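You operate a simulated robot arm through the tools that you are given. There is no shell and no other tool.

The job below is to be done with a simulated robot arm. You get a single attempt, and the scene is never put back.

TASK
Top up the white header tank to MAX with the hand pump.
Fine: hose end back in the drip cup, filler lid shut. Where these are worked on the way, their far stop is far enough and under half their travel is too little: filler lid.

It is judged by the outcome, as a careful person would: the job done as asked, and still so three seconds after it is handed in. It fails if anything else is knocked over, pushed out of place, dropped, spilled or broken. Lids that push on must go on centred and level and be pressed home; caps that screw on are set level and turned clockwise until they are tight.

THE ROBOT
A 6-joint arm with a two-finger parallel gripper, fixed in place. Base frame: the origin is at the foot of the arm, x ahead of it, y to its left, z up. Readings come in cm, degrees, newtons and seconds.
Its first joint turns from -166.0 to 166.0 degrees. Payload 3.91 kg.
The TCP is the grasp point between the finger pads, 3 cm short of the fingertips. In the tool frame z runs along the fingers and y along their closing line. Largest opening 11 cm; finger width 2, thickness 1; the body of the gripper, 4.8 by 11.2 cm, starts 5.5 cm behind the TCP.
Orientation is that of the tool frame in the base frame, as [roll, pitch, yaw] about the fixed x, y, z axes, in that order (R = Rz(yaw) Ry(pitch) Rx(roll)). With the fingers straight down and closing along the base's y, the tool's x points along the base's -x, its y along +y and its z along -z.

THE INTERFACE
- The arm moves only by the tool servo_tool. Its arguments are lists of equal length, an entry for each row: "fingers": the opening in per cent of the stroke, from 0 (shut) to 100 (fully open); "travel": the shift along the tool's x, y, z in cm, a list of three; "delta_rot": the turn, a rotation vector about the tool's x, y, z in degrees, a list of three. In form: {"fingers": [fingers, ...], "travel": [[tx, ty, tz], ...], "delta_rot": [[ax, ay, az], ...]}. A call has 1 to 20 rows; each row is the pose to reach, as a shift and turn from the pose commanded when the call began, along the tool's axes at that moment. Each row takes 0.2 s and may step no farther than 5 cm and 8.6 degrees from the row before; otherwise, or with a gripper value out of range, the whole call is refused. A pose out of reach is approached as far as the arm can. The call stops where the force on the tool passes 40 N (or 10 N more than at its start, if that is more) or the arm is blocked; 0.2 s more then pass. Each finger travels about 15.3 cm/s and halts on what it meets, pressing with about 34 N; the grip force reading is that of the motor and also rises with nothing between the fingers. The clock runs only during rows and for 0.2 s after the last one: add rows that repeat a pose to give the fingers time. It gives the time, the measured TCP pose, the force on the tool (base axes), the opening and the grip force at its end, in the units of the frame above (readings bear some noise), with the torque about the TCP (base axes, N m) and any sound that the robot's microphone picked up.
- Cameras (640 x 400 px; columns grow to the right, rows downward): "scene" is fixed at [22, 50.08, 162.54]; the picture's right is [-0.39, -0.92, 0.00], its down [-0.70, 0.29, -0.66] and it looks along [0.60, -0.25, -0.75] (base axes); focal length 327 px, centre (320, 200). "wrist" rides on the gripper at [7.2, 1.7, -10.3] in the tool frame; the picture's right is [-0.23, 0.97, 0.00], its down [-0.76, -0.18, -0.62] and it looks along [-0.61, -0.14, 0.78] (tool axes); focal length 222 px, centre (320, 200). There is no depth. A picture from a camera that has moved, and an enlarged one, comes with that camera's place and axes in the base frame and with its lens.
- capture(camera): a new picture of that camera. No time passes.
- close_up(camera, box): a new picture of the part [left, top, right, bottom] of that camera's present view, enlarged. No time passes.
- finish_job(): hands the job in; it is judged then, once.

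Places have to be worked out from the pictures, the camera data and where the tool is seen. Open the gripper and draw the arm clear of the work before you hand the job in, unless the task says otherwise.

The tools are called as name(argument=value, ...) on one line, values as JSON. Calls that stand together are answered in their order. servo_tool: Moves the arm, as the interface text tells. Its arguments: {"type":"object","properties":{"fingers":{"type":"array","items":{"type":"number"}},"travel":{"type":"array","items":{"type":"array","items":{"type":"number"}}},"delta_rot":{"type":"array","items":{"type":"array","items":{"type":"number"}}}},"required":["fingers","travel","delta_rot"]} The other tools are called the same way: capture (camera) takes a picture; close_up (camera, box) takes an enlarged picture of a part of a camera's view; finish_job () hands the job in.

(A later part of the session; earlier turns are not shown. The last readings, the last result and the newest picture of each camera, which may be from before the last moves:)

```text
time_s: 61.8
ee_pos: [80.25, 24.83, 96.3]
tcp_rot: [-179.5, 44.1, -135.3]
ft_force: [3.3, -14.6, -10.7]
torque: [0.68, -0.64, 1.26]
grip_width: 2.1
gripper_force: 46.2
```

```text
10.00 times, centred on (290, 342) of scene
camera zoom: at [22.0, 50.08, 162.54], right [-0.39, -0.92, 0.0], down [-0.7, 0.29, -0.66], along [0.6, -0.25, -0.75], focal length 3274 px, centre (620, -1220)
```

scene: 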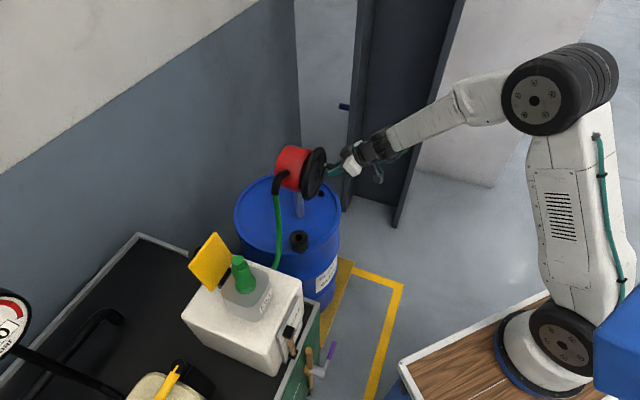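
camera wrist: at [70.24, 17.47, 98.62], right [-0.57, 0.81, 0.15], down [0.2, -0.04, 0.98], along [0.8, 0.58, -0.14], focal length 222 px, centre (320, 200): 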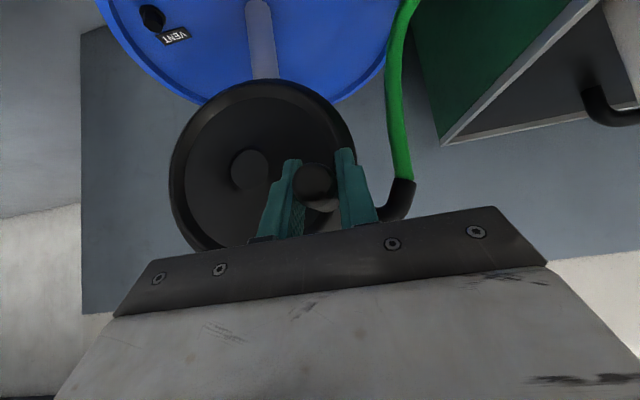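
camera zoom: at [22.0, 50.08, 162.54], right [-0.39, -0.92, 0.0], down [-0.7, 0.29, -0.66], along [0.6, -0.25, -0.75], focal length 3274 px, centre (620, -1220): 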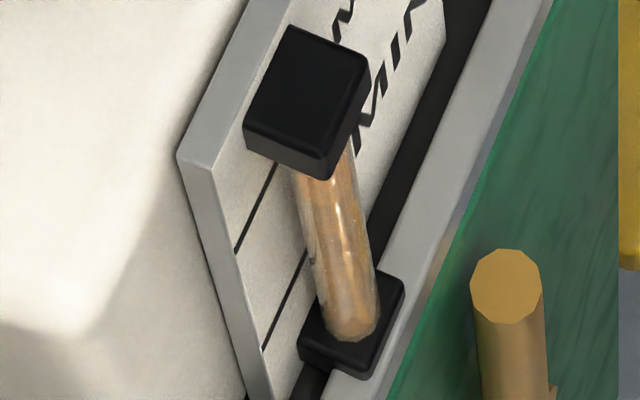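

One full turn done (about 480° in total). The scene view of the tube is too steep to judge, so I'll release, back off, and repeat the same level-on gauge reading.

servo_tool(fingers=[0, 30, 60, 60, 60, 60], travel=[[0, 0, 0], [0, 0, 0], [0, 0, 0], [0, 0, -3], [0, 0, -7], [0, 0, -11]], delta_rot=[[0, 0, 0], [0, 0, 0], [0, 0, 0], [0, 0, 0], [0, 0, 0], [0, 0, 0]])

close_up(camera="scene", box=[282, 332, 296, 348])

capture(camera="wrist")

```text
time_s: 63.2
ee_pos: [74.63, 19.71, 104.02]
tcp_rot: [-179.7, 44.2, -135.3]
ft_force: [0.5, -0.1, -0.8]
torque: [0.01, 0.0, -0.01]
grip_width: 6.62
gripper_force: 0.0
```

```text
16.00 times, centred on (289, 340) of scene
camera zoom: at [22.0, 50.08, 162.54], right [-0.39, -0.92, 0.0], down [-0.7, 0.29, -0.66], along [0.6, -0.25, -0.75], focal length 5238 px, centre (816, -2040)
```

zoom: 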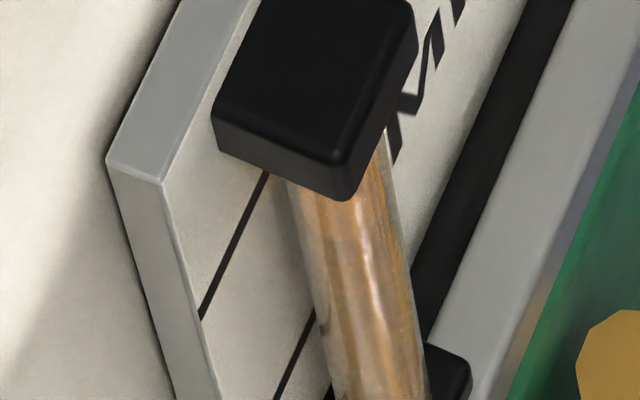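

```text
taken
camera wrist: at [64.62, 12.21, 106.49], right [-0.57, 0.81, 0.15], down [0.2, -0.04, 0.98], along [0.8, 0.58, -0.14], focal length 222 px, centre (320, 200)
```

wrist: 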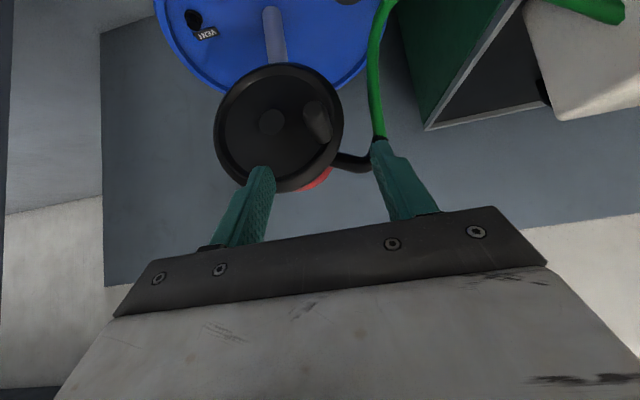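

The tube looks fuller, but I need a proper reading. Returning toward the gauge-viewing pose, first stage.

servo_tool(fingers=[70, 70, 70, 70, 70], travel=[[0.73, 3.09, -0.8], [1.46, 6.18, -1.6], [2.19, 9.27, -2.4], [2.92, 12.36, -3.2], [3.65, 15.45, -3.97]], delta_rot=[[0, -1.6, 0], [0, -3.2, 0], [0, -4.8, 0], [0, -6.3, 0], [0, -7.8, 0]])

```text
time_s: 64.4
ee_pos: [60.04, 27.01, 104.4]
tcp_rot: [-179.4, 52.1, -135.0]
ft_force: [-0.4, -0.5, 0.3]
torque: [0.0, 0.03, 0.03]
grip_width: 7.71
gripper_force: 0.0
```

Second stage: rotate to azimuth 97° and descend to the same viewing pose as the baseline.

servo_tool(fingers=[70, 70, 70, 70, 70, 70, 70, 70, 70, 70, 70, 70], travel=[[0.17, 2.2, -0.15], [0.34, 4.39, -0.29], [0.51, 6.59, -0.44], [0.67, 8.78, -0.58], [0.84, 10.98, -0.73], [1.01, 13.17, -0.87], [1.18, 15.37, -1.02], [3.37, 15.37, 0.68], [5.56, 15.37, 2.39], [7.75, 15.37, 4.1], [9.94, 15.37, 5.8], [9.94, 15.37, 5.8]], delta_rot=[[-5.91, 0, -4.6], [-11.83, 0, -9.2], [-17.74, 0, -13.8], [-23.66, 0, -18.4], [-29.57, 0, -23.0], [-35.5, 0, -27.6], [-41.4, 0, -32.2], [-41.4, 0, -32.2], [-41.4, 0, -32.2], [-41.4, 0, -32.2], [-41.4, 0, -32.2], [-41.4, 0, -32.2]])

close_up(camera="wrist", box=[310, 100, 370, 210])

capture(camera="wrist")

```text
time_s: 67.0
ee_pos: [48.23, 36.83, 92.91]
tcp_rot: [-179.7, 51.7, -83.0]
ft_force: [0.8, 0.0, 0.8]
torque: [0.01, -0.01, 0.0]
grip_width: 7.71
gripper_force: 0.1
```

```text
3.64 times, centred on (340, 155) of wrist
camera zoom: at [48.11, 24.09, 93.55], right [-0.98, 0.02, 0.18], down [0.18, 0.0, 0.98], along [0.02, 1.0, -0.01], focal length 808 px, centre (247, 364)
```

zoom: 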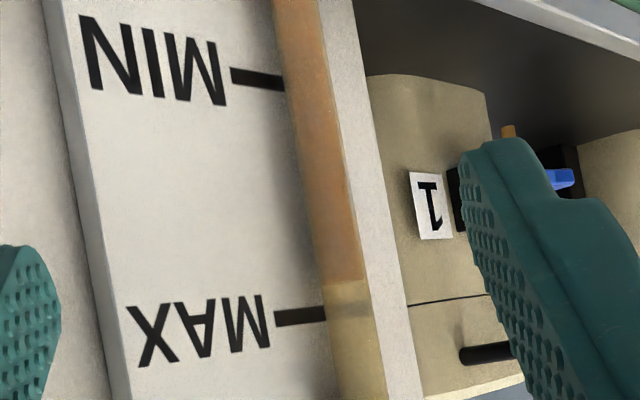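

```text
taken
camera wrist: at [48.11, 24.09, 93.55], right [-0.98, 0.02, 0.18], down [0.18, 0.0, 0.98], along [0.02, 1.0, -0.01], focal length 222 px, centre (320, 200)
```

wrist: 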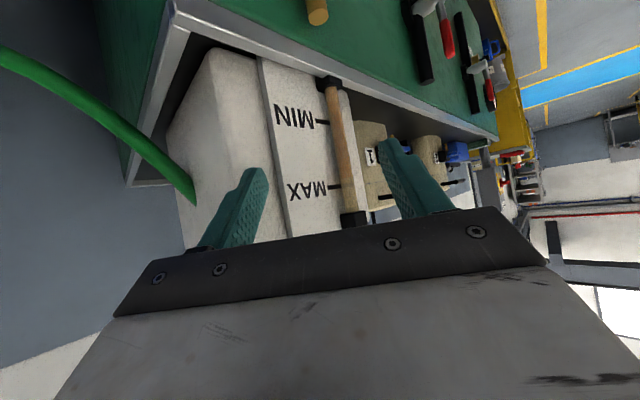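

The liquid has risen from 64% to about 89% of the span with one turn, and clockwise is the right direction. I'll zoom in to measure exactly how far it is below MAX.

close_up(camera="wrist", box=[325, 160, 365, 200])

close_up(camera="wrist", box=[315, 105, 355, 145])

```text
10.00 times, centred on (345, 180) of wrist
camera zoom: at [48.11, 24.09, 93.55], right [-0.98, 0.02, 0.18], down [0.18, 0.0, 0.98], along [0.02, 1.0, -0.01], focal length 2221 px, centre (70, 400)
```

zoom: 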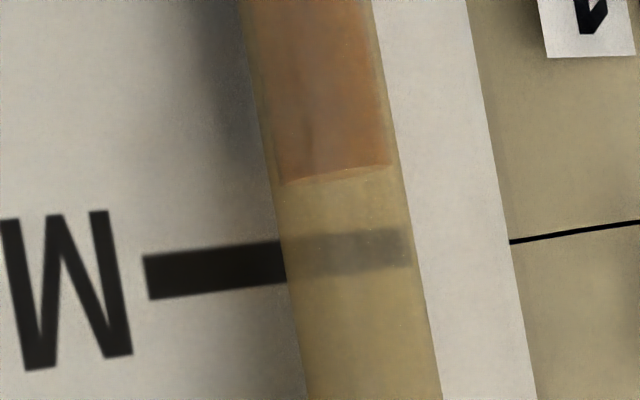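

```text
10.00 times, centred on (335, 125) of wrist
camera zoom: at [48.11, 24.09, 93.55], right [-0.98, 0.02, 0.18], down [0.18, 0.0, 0.98], along [0.02, 1.0, -0.01], focal length 2221 px, centre (170, 950)
```

zoom: 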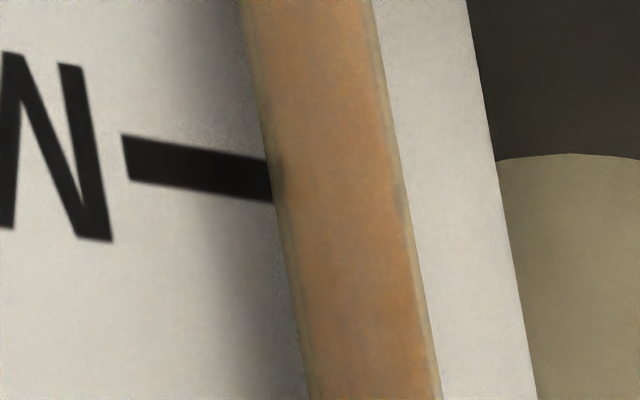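

The liquid now sits about 0.66 cm below the MAX line's centre, and one full turn raised it about 1.5 cm. So roughly 160° more of clockwise cranking should bring it to MAX, and I'll head back to the handle.

servo_tool(fingers=[70, 70, 70, 70, 70, 70, 70, 70, 70, 70, 70], travel=[[-2.13, 0, -1.66], [-4.26, 0, -3.32], [-6.4, 0, -5.0], [-8.5, 0, -6.65], [-7.56, -1.5, -7.96], [-6.63, -3.0, -9.28], [-5.69, -4.5, -10.6], [-4.76, -6.0, -11.9], [-3.82, -7.5, -13.2], [-2.89, -9.0, -14.5], [-1.95, -10.52, -15.84]], delta_rot=[[0, 0, 0], [0, 0, 0], [0, 0, 0], [0, 0, 0], [5.83, 0, 4.6], [11.66, 0, 9.2], [17.5, 0, 13.8], [23.3, 0, 18.4], [29.14, 0, 23.0], [35, 0, 27.6], [40.8, 0, 32.2]])

capture(camera="scene")

```text
time_s: 69.4
ee_pos: [60.21, 26.77, 104.21]
tcp_rot: [-179.9, 51.8, -135.1]
ft_force: [0.0, -0.1, -0.4]
torque: [0.03, 0.03, -0.03]
grip_width: 7.71
gripper_force: 0.0
```

```text
taken
```

scene: 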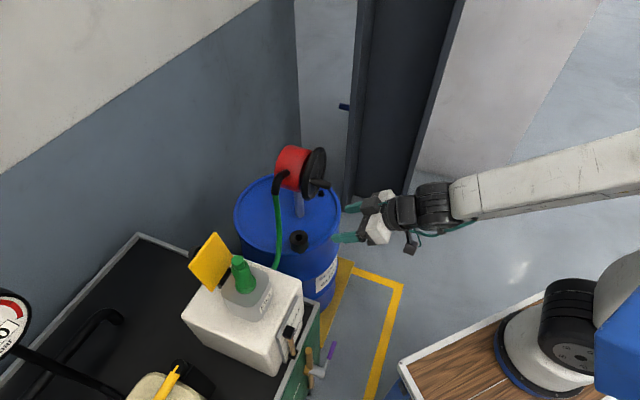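

Moving to the pre-grasp in front of the handle again.

servo_tool(fingers=[60, 60, 60, 60, 60, 60], travel=[[-0.58, -3.13, 1.41], [-1.15, -6.26, 2.83], [-1.73, -9.4, 4.24], [-2.3, -12.53, 5.66], [-2.88, -15.66, 7.07], [-2.88, -15.66, 7.07]], delta_rot=[[0, 1.6, 0], [0, 3.1, 0], [0, 4.7, 0], [0, 6.2, 0], [0, 7.8, 0], [0, 7.8, 0]])

capture(camera="wrist")

```text
time_s: 70.8
ee_pos: [76.26, 20.78, 102.02]
tcp_rot: [-179.9, 44.0, -135.1]
ft_force: [-0.4, 1.0, -0.9]
torque: [0.01, 0.01, 0.04]
grip_width: 6.58
gripper_force: 0.0
```

```text
taken
camera wrist: at [66.34, 13.35, 104.49], right [-0.57, 0.81, 0.16], down [0.21, -0.04, 0.98], along [0.79, 0.59, -0.14], focal length 222 px, centre (320, 200)
```

wrist: 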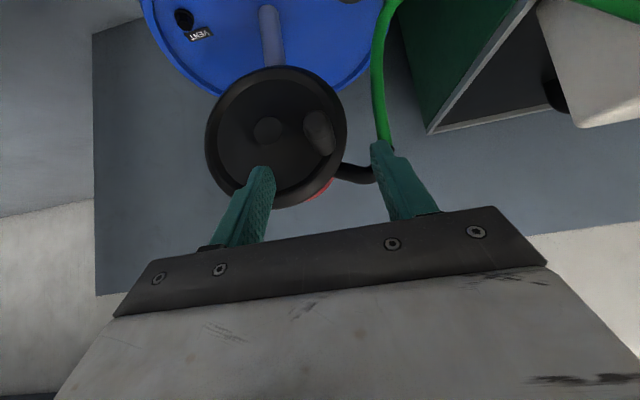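

The handle is at (320,133), as expected. Advancing 8 cm and gripping.

servo_tool(fingers=[60, 60, 60, 35, 20, 10, 0, 0], travel=[[0, 0, 3], [0, 0, 6], [0, 0, 8.1], [0, 0, 8.1], [0, 0, 8.1], [0, 0, 8.1], [0, 0, 8.1], [0, 0, 8.1]], delta_rot=[[0, 0, 0], [0, 0, 0], [0, 0, 0], [0, 0, 0], [0, 0, 0], [0, 0, 0], [0, 0, 0], [0, 0, 0]])

```text
time_s: 72.6
ee_pos: [80.33, 24.8, 96.34]
tcp_rot: [-180.0, 44.1, -135.0]
ft_force: [5.8, -0.7, -2.1]
torque: [0.32, -0.33, 0.16]
grip_width: 2.11
gripper_force: 45.0
```

Gripped with little side load at 119.8° on the circle. I'll turn 158° clockwise and stop there.

servo_tool(fingers=[0, 0, 0, 0, 0, 0, 0, 0, 0], travel=[[-1.105, -1.34, -1.143], [-1.904, -3.06, -1.97], [-2.3, -5.05, -2.38], [-2.259, -7.12, -2.337], [-1.779, -9.07, -1.841], [-0.91, -10.71, -0.942], [0.264, -11.9, 0.273], [1.64, -12.52, 1.697], [2.989, -12.53, 3.092]], delta_rot=[[0, 0, 0], [0, 0, 0], [0, 0, 0], [0, 0, 0], [0, 0, 0], [0, 0, 0], [0, 0, 0], [0, 0, 0], [0, 0, 0]])

capture(camera="wrist")

```text
time_s: 74.6
ee_pos: [88.99, 15.96, 91.94]
tcp_rot: [180.0, 44.0, -135.0]
ft_force: [-3.8, 2.9, 1.7]
torque: [-0.19, 0.22, -0.19]
grip_width: 2.11
gripper_force: 45.1
```

```text
taken
camera wrist: at [79.15, 8.56, 94.37], right [-0.57, 0.8, 0.16], down [0.21, -0.04, 0.98], along [0.79, 0.59, -0.14], focal length 222 px, centre (320, 200)
```

wrist: 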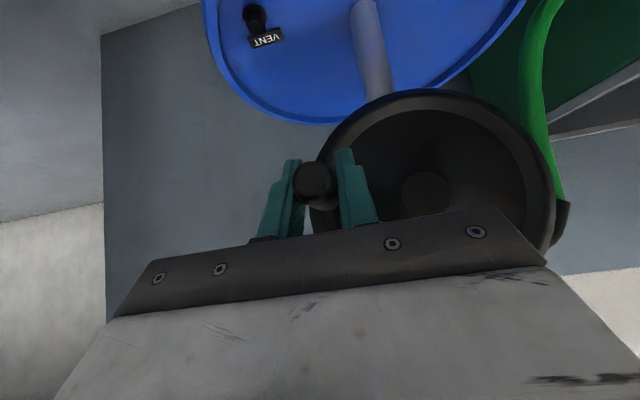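

The turn finished smoothly with minimal force. I'll release the handle, back off, and go read the gauge again.

servo_tool(fingers=[0, 30, 60, 60, 60, 60], travel=[[0, 0, 0], [0, 0, 0], [0, 0, 0], [0, 0, -3.5], [0, 0, -8], [0, 0, -12]], delta_rot=[[0, 0, 0], [0, 0, 0], [0, 0, 0], [0, 0, 0], [0, 0, 0], [0, 0, 0]])

```text
time_s: 76.0
ee_pos: [83.14, 10.05, 100.49]
tcp_rot: [-180.0, 44.0, -135.1]
ft_force: [0.6, 0.3, -1.3]
torque: [0.02, 0.0, -0.01]
grip_width: 6.6
gripper_force: 0.0
```

Clear of the handle. Moving back toward the gauge-viewing pose, first stage.

servo_tool(fingers=[70, 70, 70, 70, 70, 70, 70], travel=[[0.05, 4.04, -0.83], [0.11, 8.09, -1.65], [0.16, 12.13, -2.48], [0.22, 16.17, -3.31], [0.27, 20.2, -4.14], [0.33, 24.26, -4.96], [0.38, 28.3, -5.79]], delta_rot=[[0, -1.14, 0], [0, -2.29, 0], [0, -3.43, 0], [0, -4.57, 0], [0, -5.7, 0], [0, -6.86, 0], [0, -8, 0]])

```text
time_s: 77.6
ee_pos: [60.06, 27.08, 104.35]
tcp_rot: [-180.0, 51.9, -134.9]
ft_force: [-0.3, 0.7, -0.1]
torque: [0.01, 0.0, 0.02]
grip_width: 7.72
gripper_force: 0.2
```

Second stage: rotate to azimuth 97° and descend to the viewing pose.

servo_tool(fingers=[70, 70, 70, 70, 70, 70, 70, 70, 70, 70, 70, 70], travel=[[0.17, 2.2, -0.15], [0.34, 4.39, -0.29], [0.51, 6.59, -0.44], [0.67, 8.78, -0.58], [0.84, 10.98, -0.73], [1.01, 13.17, -0.87], [1.18, 15.37, -1.02], [3.37, 15.37, 0.68], [5.56, 15.37, 2.39], [7.75, 15.37, 4.1], [9.94, 15.37, 5.8], [9.94, 15.37, 5.8]], delta_rot=[[-5.91, 0, -4.6], [-11.83, 0, -9.2], [-17.74, 0, -13.8], [-23.66, 0, -18.4], [-29.57, 0, -23.0], [-35.5, 0, -27.6], [-41.4, 0, -32.2], [-41.4, 0, -32.2], [-41.4, 0, -32.2], [-41.4, 0, -32.2], [-41.4, 0, -32.2], [-41.4, 0, -32.2]])

close_up(camera="wrist", box=[310, 100, 370, 210])

close_up(camera="wrist", box=[325, 160, 365, 200])

```text
time_s: 80.2
ee_pos: [48.05, 36.9, 93.03]
tcp_rot: [179.9, 52.0, -82.7]
ft_force: [0.6, -0.2, -0.3]
torque: [0.0, -0.02, 0.0]
grip_width: 7.7
gripper_force: 0.1
```

```text
3.64 times, centred on (340, 155) of wrist
camera zoom: at [48.12, 24.26, 93.78], right [-0.98, 0.01, 0.18], down [0.18, 0.0, 0.98], along [0.01, 1.0, 0.0], focal length 808 px, centre (247, 364)
```

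zoom: 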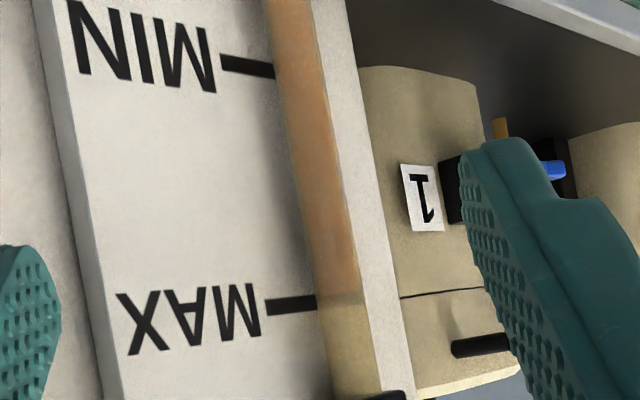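

```text
10.00 times, centred on (345, 180) of wrist
camera zoom: at [48.12, 24.26, 93.78], right [-0.98, 0.01, 0.18], down [0.18, 0.0, 0.98], along [0.01, 1.0, 0.0], focal length 2221 px, centre (70, 400)
```

zoom: 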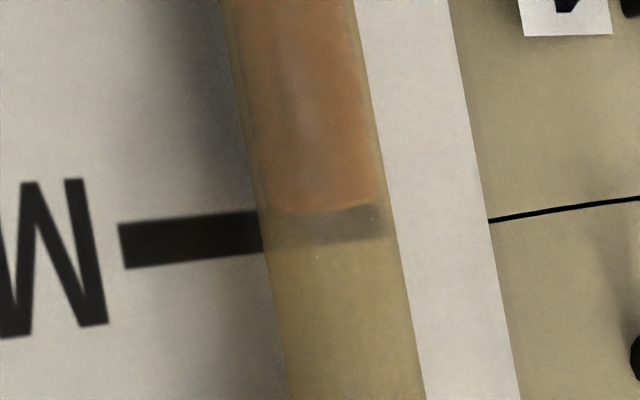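

The liquid boundary is now level with the MAX line: parallax-corrected it's within about 0.5 mm of the line's centre. The tank is topped up, so next I'll rise clear of the gauge to fetch the nozzle.

servo_tool(fingers=[70, 70, 70, 70, 70, 70, 70], travel=[[-2.93, 0, -2.29], [-5.86, 0, -4.57], [-8.79, 0, -6.86], [-11.7, 0, -9.14], [-14.6, 0, -11.4], [-17.6, 0, -13.7], [-20.5, 0, -16.0]], delta_rot=[[0, 0, 0], [0, 0, 0], [0, 0, 0], [0, 0, 0], [0, 0, 0], [0, 0, 0], [0, 0, 0]])

capture(camera="scene")

```text
time_s: 81.8
ee_pos: [48.28, 36.87, 119.11]
tcp_rot: [179.9, 52.0, -82.8]
ft_force: [-0.8, 0.6, 0.4]
torque: [0.04, -0.01, 0.01]
grip_width: 7.7
gripper_force: 0.2
```

```text
taken
```

scene: 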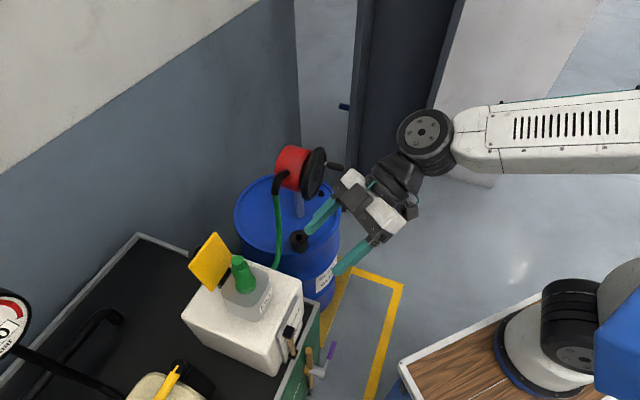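

Clear and high. Now I'll rotate back to face the filler from the robot side at a safe height.

servo_tool(fingers=[60, 60, 60, 60, 60, 60, 60], travel=[[-0.73, -0.01, 0.89], [-1.46, -0.02, 1.78], [-2.19, -0.03, 2.67], [-2.93, -0.04, 3.56], [-3.66, -0.05, 4.45], [-4.39, -0.06, 5.34], [-5.12, -0.07, 6.23]], delta_rot=[[5.87, 0, 4.6], [11.74, 0, 9.2], [17.6, 0, 13.8], [23.5, 0, 18.4], [29.4, 0, 23.0], [35.2, 0, 27.6], [41.1, 0, 32.2]])

capture(camera="wrist")

```text
time_s: 83.4
ee_pos: [47.25, 44.97, 119.27]
tcp_rot: [180.0, 52.0, -135.0]
ft_force: [0.1, -0.2, 0.8]
torque: [-0.01, 0.02, 0.02]
grip_width: 6.55
gripper_force: 0.1
```

```text
taken
camera wrist: at [37.23, 37.19, 120.0], right [-0.59, 0.79, 0.18], down [0.11, -0.14, 0.98], along [0.8, 0.6, 0.0], focal length 222 px, centre (320, 200)
```

wrist: 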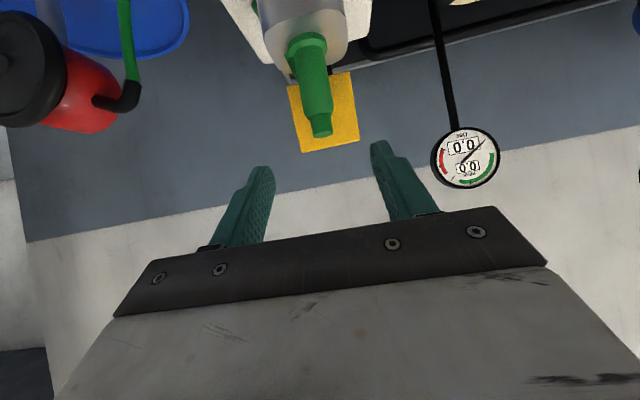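

The nozzle is upright in the filler. I'll set the tilt back to 44° and approach to about 5 cm from the grasp.

servo_tool(fingers=[60, 60], travel=[[0, 0, 0], [0, 0, 0]], delta_rot=[[0, 4, 0], [0, 8, 0]])

servo_tool(fingers=[60, 60, 60], travel=[[0.1, -0.02, 3.3], [0.2, -0.05, 6.6], [0.3, -0.07, 9.7]], delta_rot=[[0, 0, 0], [0, 0, 0], [0, 0, 0]])

capture(camera="wrist")

close_up(camera="scene", box=[200, 210, 300, 310])

```text
time_s: 84.0
ee_pos: [47.24, 44.77, 119.33]
tcp_rot: [179.8, 43.9, -134.9]
ft_force: [0.4, -0.4, -0.7]
torque: [0.01, 0.02, -0.01]
grip_width: 6.61
gripper_force: 0.1
```

```text
time_s: 84.8
ee_pos: [51.98, 49.57, 112.15]
tcp_rot: [179.9, 44.0, -134.9]
ft_force: [-0.8, 0.1, 0.0]
torque: [0.01, 0.0, 0.04]
grip_width: 6.59
gripper_force: 0.0
```

```text
taken
camera wrist: at [42.05, 41.97, 114.55], right [-0.58, 0.8, 0.16], down [0.21, -0.05, 0.98], along [0.79, 0.6, -0.14], focal length 222 px, centre (320, 200)
```

wrist: 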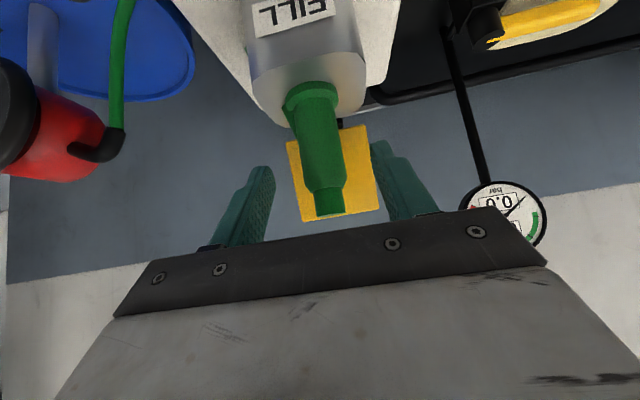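

```text
4.00 times, centred on (250, 260) of scene
camera zoom: at [22.0, 50.08, 162.54], right [-0.39, -0.92, 0.0], down [-0.7, 0.29, -0.66], along [0.6, -0.25, -0.75], focal length 1310 px, centre (600, -40)
```

zoom: 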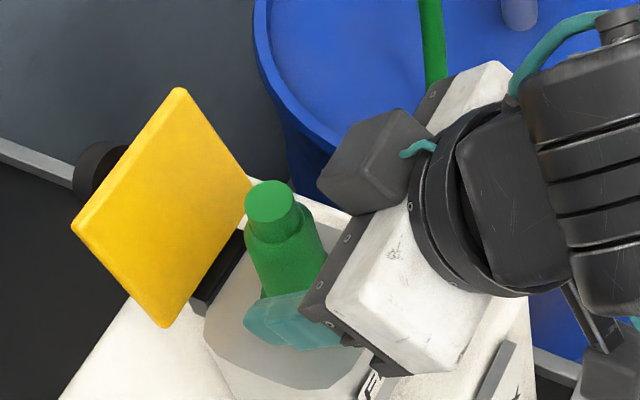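

The post is centred between the open fingers. I'll advance the last 5 cm to the same grasp as before and close.

servo_tool(fingers=[60, 60, 60, 40, 25, 10, 0, 0], travel=[[0.03, 0, 2.0], [0.06, 0, 4.0], [0.09, 0, 5.03], [0.09, 0, 5.03], [0.09, 0, 5.03], [0.09, 0, 5.03], [0.09, 0, 5.03], [0.09, 0, 5.03]], delta_rot=[[0, 0, 0], [0, 0, 0], [0, 0, 0], [0, 0, 0], [0, 0, 0], [0, 0, 0], [0, 0, 0], [0, 0, 0]])

capture(camera="wrist")

```text
time_s: 86.6
ee_pos: [54.46, 51.94, 108.51]
tcp_rot: [179.8, 44.0, -135.1]
ft_force: [0.8, 0.4, 1.6]
torque: [0.06, -0.05, -0.04]
grip_width: 3.5
gripper_force: 34.5
```

```text
taken
camera wrist: at [44.47, 44.44, 110.89], right [-0.58, 0.8, 0.16], down [0.21, -0.04, 0.98], along [0.79, 0.6, -0.14], focal length 222 px, centre (320, 200)
```

wrist: 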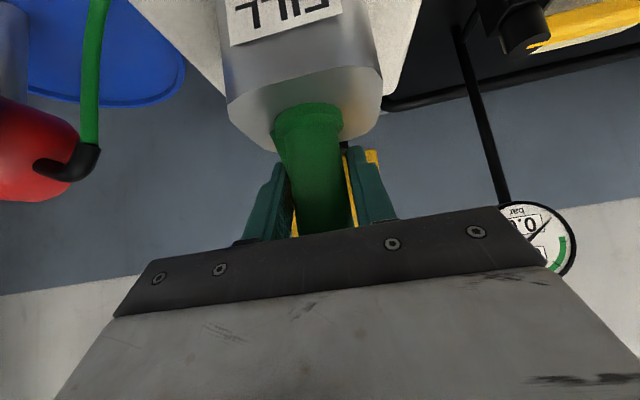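

Gripped at 3.5 cm again with no side load. I'll lift the nozzle straight up out of the filler.

servo_tool(fingers=[0, 0, 0, 0, 0, 0], travel=[[-1.0, 0, -1.03], [-2.1, 0, -2.17], [-3.3, 0, -3.41], [-4.6, 0, -4.76], [-6, 0, -6.2], [-7.3, 0, -7.55]], delta_rot=[[0, 0, 0], [0, 0, 0], [0, 0, 0], [0, 0, 0], [0, 0, 0], [0, 0, 0]])

capture(camera="wrist")

close_up(camera="scene", box=[180, 200, 320, 320])

```text
time_s: 88.0
ee_pos: [54.31, 52.07, 118.95]
tcp_rot: [179.8, 43.9, -134.9]
ft_force: [0.2, 0.1, -1.8]
torque: [0.0, -0.02, 0.03]
grip_width: 3.52
gripper_force: 34.4
```

```text
taken
camera wrist: at [44.52, 44.43, 121.38], right [-0.58, 0.8, 0.16], down [0.21, -0.04, 0.98], along [0.79, 0.6, -0.14], focal length 222 px, centre (320, 200)
```

wrist: 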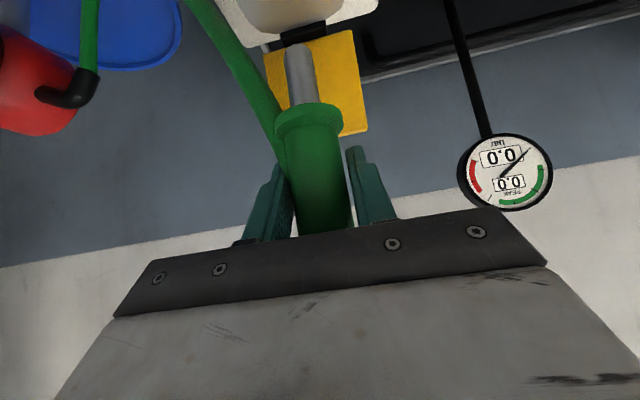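

```text
3.33 times, centred on (250, 260) of scene
camera zoom: at [22.0, 50.08, 162.54], right [-0.39, -0.92, 0.0], down [-0.7, 0.29, -0.66], along [0.6, -0.25, -0.75], focal length 1091 px, centre (553, 0)
```

zoom: 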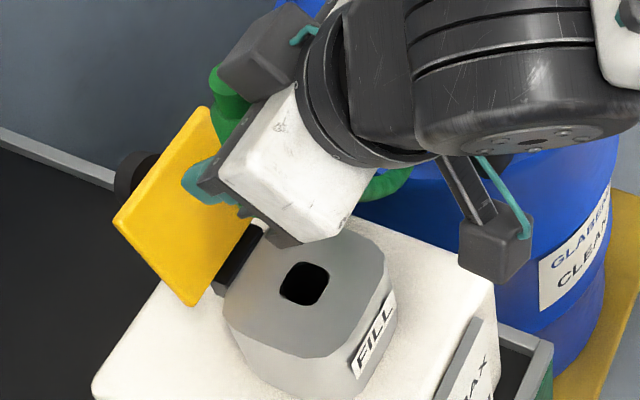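

The spout is out and clean. I'll carry the nozzle back along the same route: away from the tank, then down on the robot side of the drum.

servo_tool(fingers=[0, 0, 0, 0, 0, 0, 0, 0, 0, 0, 0], travel=[[2.0, -3.35, -1.94], [4.0, -6.69, -3.88], [6.0, -10.0, -5.8], [8.02, -13.38, -7.76], [10.1, -15.78, -4.66], [12.2, -18.08, -1.56], [14.2, -20.38, 1.49], [15.6, -21.48, 5.09], [17.0, -22.58, 8.69], [18.4, -23.68, 12.29], [19.82, -24.78, 15.84]], delta_rot=[[0, 0, 0], [0, 0, 0], [0, 0, 0], [0, 0, 0], [0, 0, 0], [0, 0, 0], [0, 0, 0], [0, 0, 0], [0, 0, 0], [0, 0, 0], [0, 0, 0]])

capture(camera="wrist")

close_up(camera="scene", box=[230, 120, 390, 260])

```text
time_s: 90.4
ee_pos: [69.41, 32.14, 93.6]
tcp_rot: [179.8, 43.9, -134.9]
ft_force: [0.7, 0.5, -0.4]
torque: [-0.01, 0.02, -0.03]
grip_width: 3.51
gripper_force: 34.2
```

```text
taken
camera wrist: at [59.63, 24.58, 96.09], right [-0.58, 0.8, 0.16], down [0.21, -0.04, 0.98], along [0.79, 0.6, -0.14], focal length 222 px, centre (320, 200)
```

wrist: 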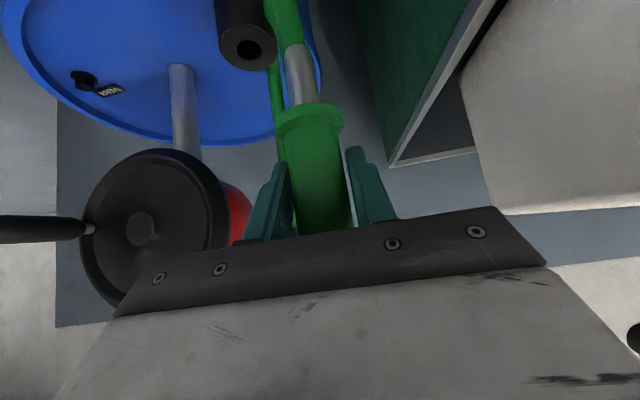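

```text
2.86 times, centred on (310, 190) of scene
camera zoom: at [22.0, 50.08, 162.54], right [-0.39, -0.92, 0.0], down [-0.7, 0.29, -0.66], along [0.6, -0.25, -0.75], focal length 935 px, centre (349, 229)
```

zoom: 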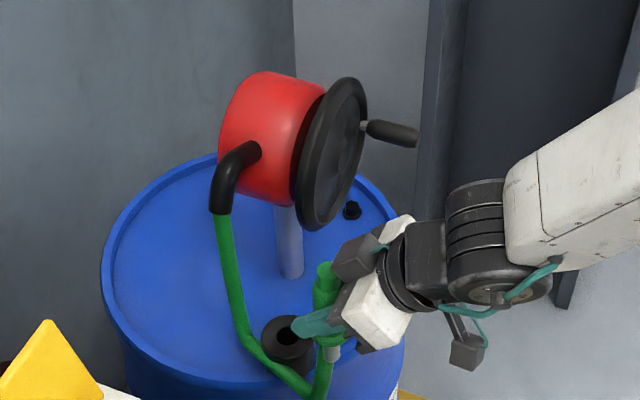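

The cup with its hole is visible ahead. I'll zoom to confirm the hole's centre before bringing the spout over it.

close_up(camera="wrist", box=[200, 0, 340, 110])

close_up(camera="scene", box=[280, 210, 330, 260])

```text
3.64 times, centred on (270, 55) of wrist
camera zoom: at [59.63, 24.58, 96.09], right [-0.58, 0.8, 0.16], down [0.21, -0.04, 0.98], along [0.79, 0.6, -0.14], focal length 808 px, centre (502, 727)
```

zoom: 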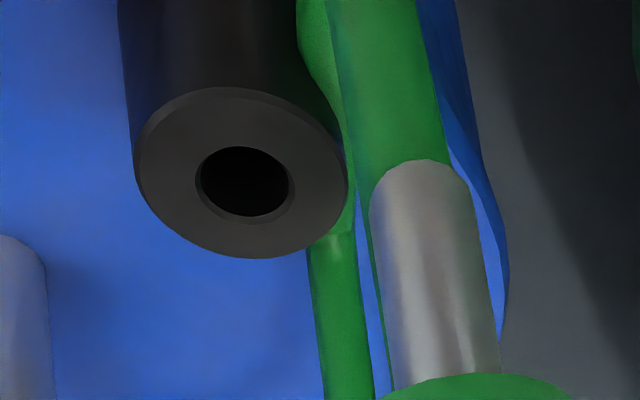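

```text
8.00 times, centred on (305, 235) of scene
camera zoom: at [22.0, 50.08, 162.54], right [-0.39, -0.92, 0.0], down [-0.7, 0.29, -0.66], along [0.6, -0.25, -0.75], focal length 2619 px, centre (440, -80)
```

zoom: 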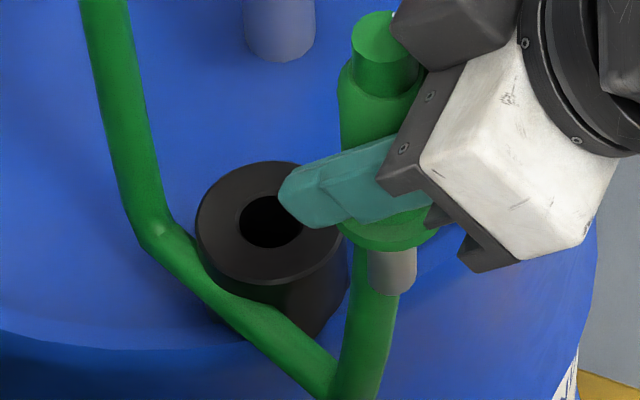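

The cup hole triangulates to (79.6, 33.4, 75.5), matching where the nozzle stood originally. I'll bring the nozzle over it with the spout about 3 cm above the cup.

servo_tool(fingers=[0, 0, 0, 0, 0], travel=[[0.83, -1.71, 3.78], [1.05, -3.21, 6.9], [-0.18, -4.71, 8.5], [-1.42, -6.21, 10.1], [-1.42, -6.21, 10.1]], delta_rot=[[0, 0, 0], [0, 0, 0], [0, 0, 0], [0, 0, 0], [0, 0, 0]])

close_up(camera="wrist", box=[220, 0, 380, 120])

close_up(camera="scene", box=[270, 190, 350, 260])

```text
time_s: 91.6
ee_pos: [79.57, 33.51, 87.35]
tcp_rot: [179.9, 43.8, -135.1]
ft_force: [-14.5, -5.6, -3.3]
torque: [0.47, -0.72, -0.94]
grip_width: 3.5
gripper_force: 34.0
```

```text
3.33 times, centred on (300, 60) of wrist
camera zoom: at [69.76, 25.92, 89.84], right [-0.57, 0.8, 0.16], down [0.21, -0.04, 0.98], along [0.79, 0.59, -0.14], focal length 740 px, centre (387, 667)
```

zoom: 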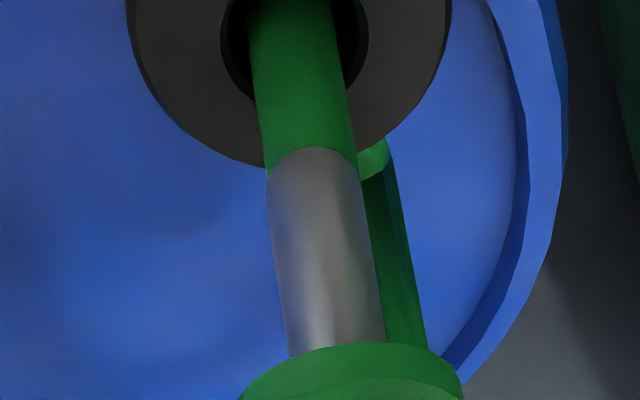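

```text
5.71 times, centred on (310, 225) of scene
camera zoom: at [22.0, 50.08, 162.54], right [-0.39, -0.92, 0.0], down [-0.7, 0.29, -0.66], along [0.6, -0.25, -0.75], focal length 1871 px, centre (377, 57)
```

zoom: 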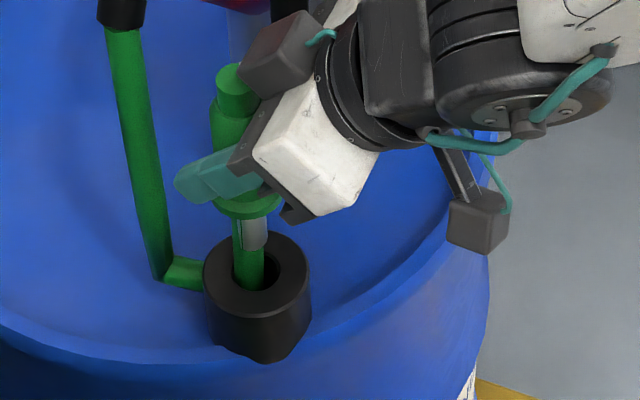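

I'm over the cup, but a ~15 N push back toward the robot shows the gripper's corner is brushing the pump wheel. I'll back off half a centimetre, lower a little (where the wheel no longer interferes), and realign.

servo_tool(fingers=[0, 0, 0, 0], travel=[[0.43, 0, -0.415], [0.43, 0.0, -0.415], [1.33, 0, 0.52], [1.33, 0, 0.52]], delta_rot=[[0, 0, 0], [0, 0, 0], [0, 0, 0], [0, 0, 0]])

close_up(camera="wrist", box=[220, 0, 380, 120])

close_up(camera="scene", box=[250, 130, 370, 260])

```text
time_s: 92.6
ee_pos: [79.27, 33.08, 86.18]
tcp_rot: [179.8, 43.9, -134.8]
ft_force: [0.1, -0.1, -0.5]
torque: [0.02, -0.01, -0.02]
grip_width: 3.5
gripper_force: 34.4
```

```text
3.33 times, centred on (300, 60) of wrist
camera zoom: at [69.39, 25.53, 88.57], right [-0.58, 0.8, 0.16], down [0.21, -0.04, 0.98], along [0.79, 0.6, -0.14], focal length 740 px, centre (387, 667)
```

zoom: 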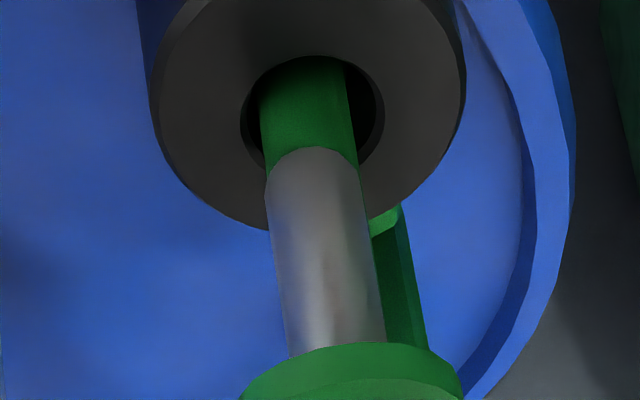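

```text
3.08 times, centred on (310, 195) of scene
camera zoom: at [22.0, 50.08, 162.54], right [-0.39, -0.92, 0.0], down [-0.7, 0.29, -0.66], along [0.6, -0.25, -0.75], focal length 1007 px, centre (351, 215)
```

zoom: 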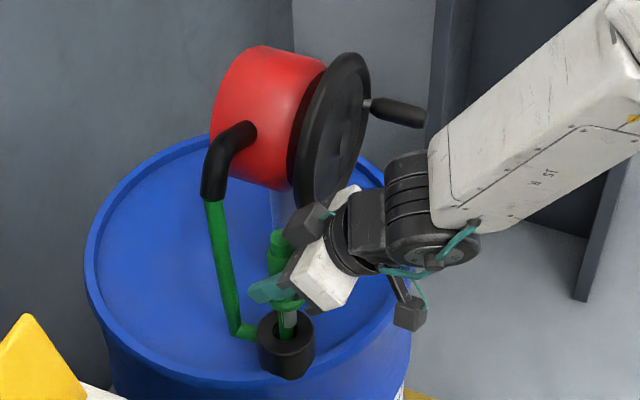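

Free of contact again. From this view the hole is about 5 mm further out than the spout axis, so I'll shift 4.8 mm outward and lower 1.5 cm to see the spout start into the cup.

servo_tool(fingers=[0, 0, 0, 0], travel=[[-0.346, 0.05, 0.333], [0.14, 0.05, 0.837], [0.69, 0.05, 1.41], [0.69, 0.05, 1.41]], delta_rot=[[0, 0, 0], [0, 0, 0], [0, 0, 0], [0, 0, 0]])

close_up(camera="wrist", box=[220, 0, 380, 120])

close_up(camera="scene", box=[270, 190, 350, 260])

```text
time_s: 93.6
ee_pos: [79.62, 33.45, 84.69]
tcp_rot: [179.8, 44.0, -134.9]
ft_force: [0.6, 0.1, -0.9]
torque: [-0.02, -0.01, 0.02]
grip_width: 3.5
gripper_force: 33.7
```

```text
3.33 times, centred on (300, 60) of wrist
camera zoom: at [69.67, 25.9, 87.06], right [-0.58, 0.8, 0.16], down [0.21, -0.04, 0.98], along [0.79, 0.6, -0.14], focal length 740 px, centre (387, 667)
```

zoom: 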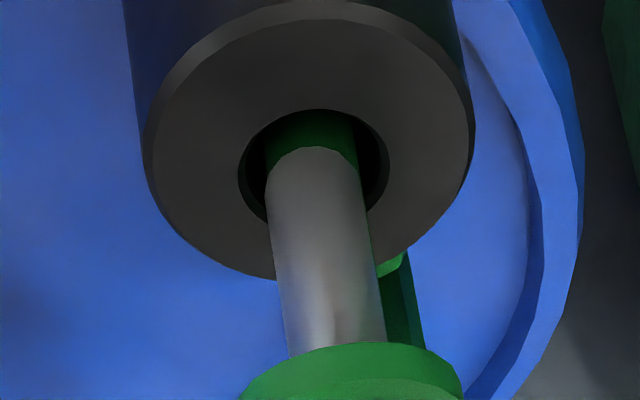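

```text
5.71 times, centred on (310, 225) of scene
camera zoom: at [22.0, 50.08, 162.54], right [-0.39, -0.92, 0.0], down [-0.7, 0.29, -0.66], along [0.6, -0.25, -0.75], focal length 1871 px, centre (377, 57)
```

zoom: 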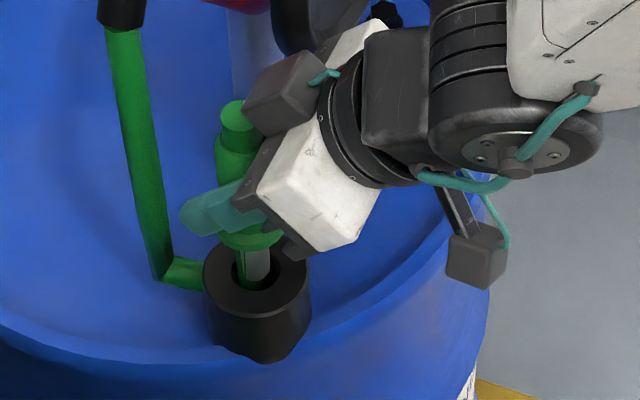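

The spout is centred in the cup hole to about 1 mm. I'll lower 3.5 cm, watching for contact.

servo_tool(fingers=[0, 0, 0, 0, 0], travel=[[0.42, 0.05, 0.58], [0.97, 0.05, 1.15], [1.46, 0.05, 1.65], [1.94, 0.05, 2.15], [2.36, 0.05, 2.59]], delta_rot=[[0, 0, 0], [0, 0, 0], [0, 0, 0], [0, 0, 0], [0, 0, 0]])

close_up(camera="wrist", box=[220, 0, 380, 120])

close_up(camera="scene", box=[270, 190, 350, 260])

```text
time_s: 94.8
ee_pos: [79.49, 33.51, 81.13]
tcp_rot: [179.7, 43.9, -135.0]
ft_force: [0.6, 0.0, -2.1]
torque: [0.0, 0.01, 0.03]
grip_width: 3.5
gripper_force: 34.1
```

```text
3.33 times, centred on (300, 60) of wrist
camera zoom: at [69.66, 26.02, 83.54], right [-0.57, 0.8, 0.16], down [0.21, -0.04, 0.98], along [0.79, 0.6, -0.14], focal length 740 px, centre (387, 667)
```

zoom: 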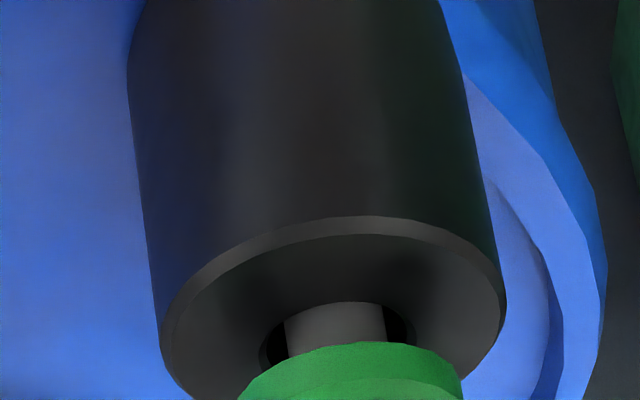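

```text
5.71 times, centred on (310, 225) of scene
camera zoom: at [22.0, 50.08, 162.54], right [-0.39, -0.92, 0.0], down [-0.7, 0.29, -0.66], along [0.6, -0.25, -0.75], focal length 1871 px, centre (377, 57)
```

zoom: 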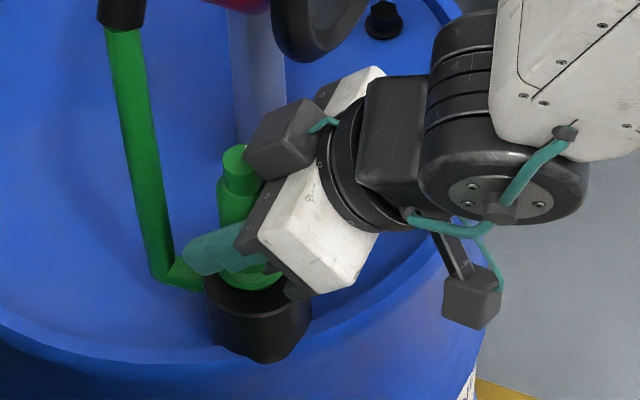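

Nearly home, still no contact. I'll creep the last centimetre down in small steps.

servo_tool(fingers=[0, 0, 0, 0], travel=[[0.2, 0, 0.21], [0.4, 0, 0.42], [0.6, 0, 0.62], [0.72, 0, 0.75]], delta_rot=[[0, 0, 0], [0, 0, 0], [0, 0, 0], [0, 0, 0]])

close_up(camera="wrist", box=[220, 0, 380, 120])

```text
time_s: 95.8
ee_pos: [79.55, 33.54, 80.23]
tcp_rot: [179.8, 43.9, -134.9]
ft_force: [0.4, -0.7, 3.0]
torque: [-0.06, 0.01, -0.03]
grip_width: 3.52
gripper_force: 34.0
```

```text
3.33 times, centred on (300, 60) of wrist
camera zoom: at [69.66, 26.06, 82.59], right [-0.58, 0.8, 0.16], down [0.21, -0.05, 0.98], along [0.79, 0.6, -0.14], focal length 740 px, centre (387, 667)
```

zoom: 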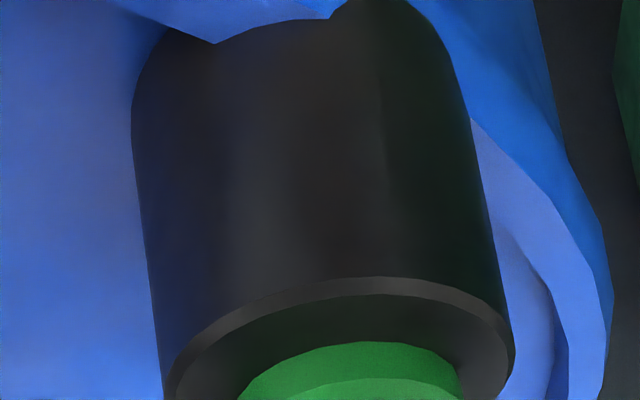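

The force has gone from hanging weight to +3 N, so the flange is just touching the cup. I'll press 1 mm more to confirm, then open the fingers gradually.

servo_tool(fingers=[0, 0], travel=[[0.07, 0, 0.07], [0.1, 0, 0.1]], delta_rot=[[0, 0, 0], [0, 0, 0]])

servo_tool(fingers=[33, 38, 50, 60, 60], travel=[[-0.1, 0, -0.1], [-0.1, 0, -0.1], [-0.1, 0, -0.1], [-0.1, 0, -0.1], [-0.1, 0, -0.1]], delta_rot=[[0, 0, 0], [0, 0, 0], [0, 0, 0], [0, 0, 0], [0, 0, 0]])

capture(camera="wrist")

close_up(camera="scene", box=[270, 190, 350, 260])

```text
time_s: 96.4
ee_pos: [79.49, 33.64, 80.12]
tcp_rot: [179.9, 44.1, -134.9]
ft_force: [-5.5, -5.8, 22.9]
torque: [-0.4, 0.41, 0.0]
grip_width: 3.52
gripper_force: 34.6
```

```text
time_s: 97.6
ee_pos: [79.44, 33.62, 80.03]
tcp_rot: [179.8, 43.9, -134.9]
ft_force: [0.1, 0.3, 0.5]
torque: [-0.01, -0.02, 0.01]
grip_width: 6.59
gripper_force: 0.0
```

```text
taken
camera wrist: at [69.64, 26.07, 82.54], right [-0.58, 0.8, 0.16], down [0.21, -0.04, 0.98], along [0.79, 0.6, -0.14], focal length 222 px, centre (320, 200)
```

wrist: 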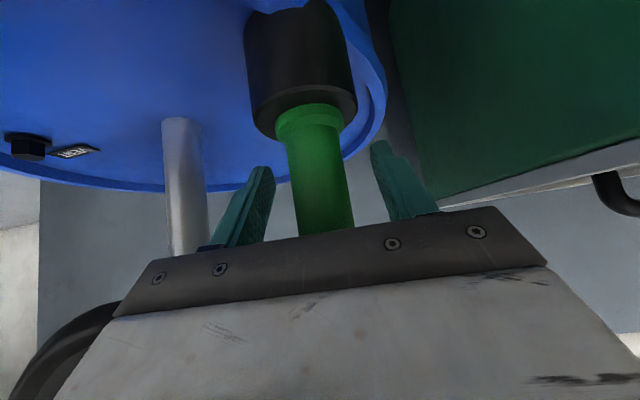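

```text
5.71 times, centred on (310, 225) of scene
camera zoom: at [22.0, 50.08, 162.54], right [-0.39, -0.92, 0.0], down [-0.7, 0.29, -0.66], along [0.6, -0.25, -0.75], focal length 1871 px, centre (377, 57)
```

zoom: 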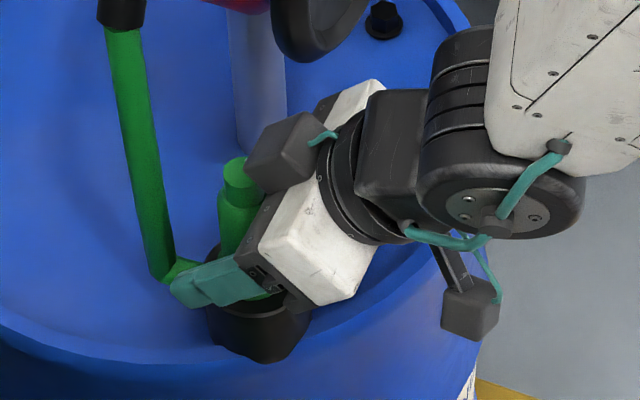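

The nozzle is seated in the cup and the fingers are open with no load. I'll retreat straight back along the tool axis and verify it.

servo_tool(fingers=[60, 60, 60, 60, 60], travel=[[0, 0, -2], [0, 0, -5], [0, 0, -9], [0, 0, -13], [0, 0, -17]], delta_rot=[[0, 0, 0], [0, 0, 0], [0, 0, 0], [0, 0, 0], [0, 0, 0]])

close_up(camera="wrist", box=[200, 0, 420, 200])

close_up(camera="scene", box=[230, 130, 370, 260])

```text
time_s: 98.8
ee_pos: [71.18, 25.22, 92.29]
tcp_rot: [179.8, 43.9, -134.9]
ft_force: [0.4, -0.4, 0.6]
torque: [0.0, -0.01, 0.02]
grip_width: 6.61
gripper_force: 0.0
```

```text
2.00 times, centred on (310, 100) of wrist
camera zoom: at [61.31, 17.73, 94.79], right [-0.58, 0.8, 0.16], down [0.21, -0.04, 0.98], along [0.79, 0.6, -0.14], focal length 444 px, centre (340, 400)
```

zoom: 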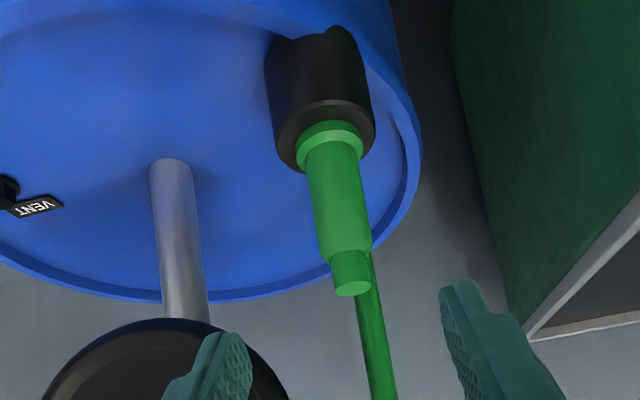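

```text
3.08 times, centred on (300, 195) of scene
camera zoom: at [22.0, 50.08, 162.54], right [-0.39, -0.92, 0.0], down [-0.7, 0.29, -0.66], along [0.6, -0.25, -0.75], focal length 1007 px, centre (382, 215)
```

zoom: 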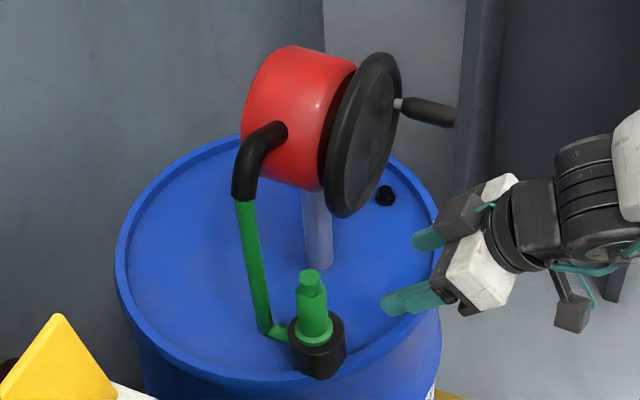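

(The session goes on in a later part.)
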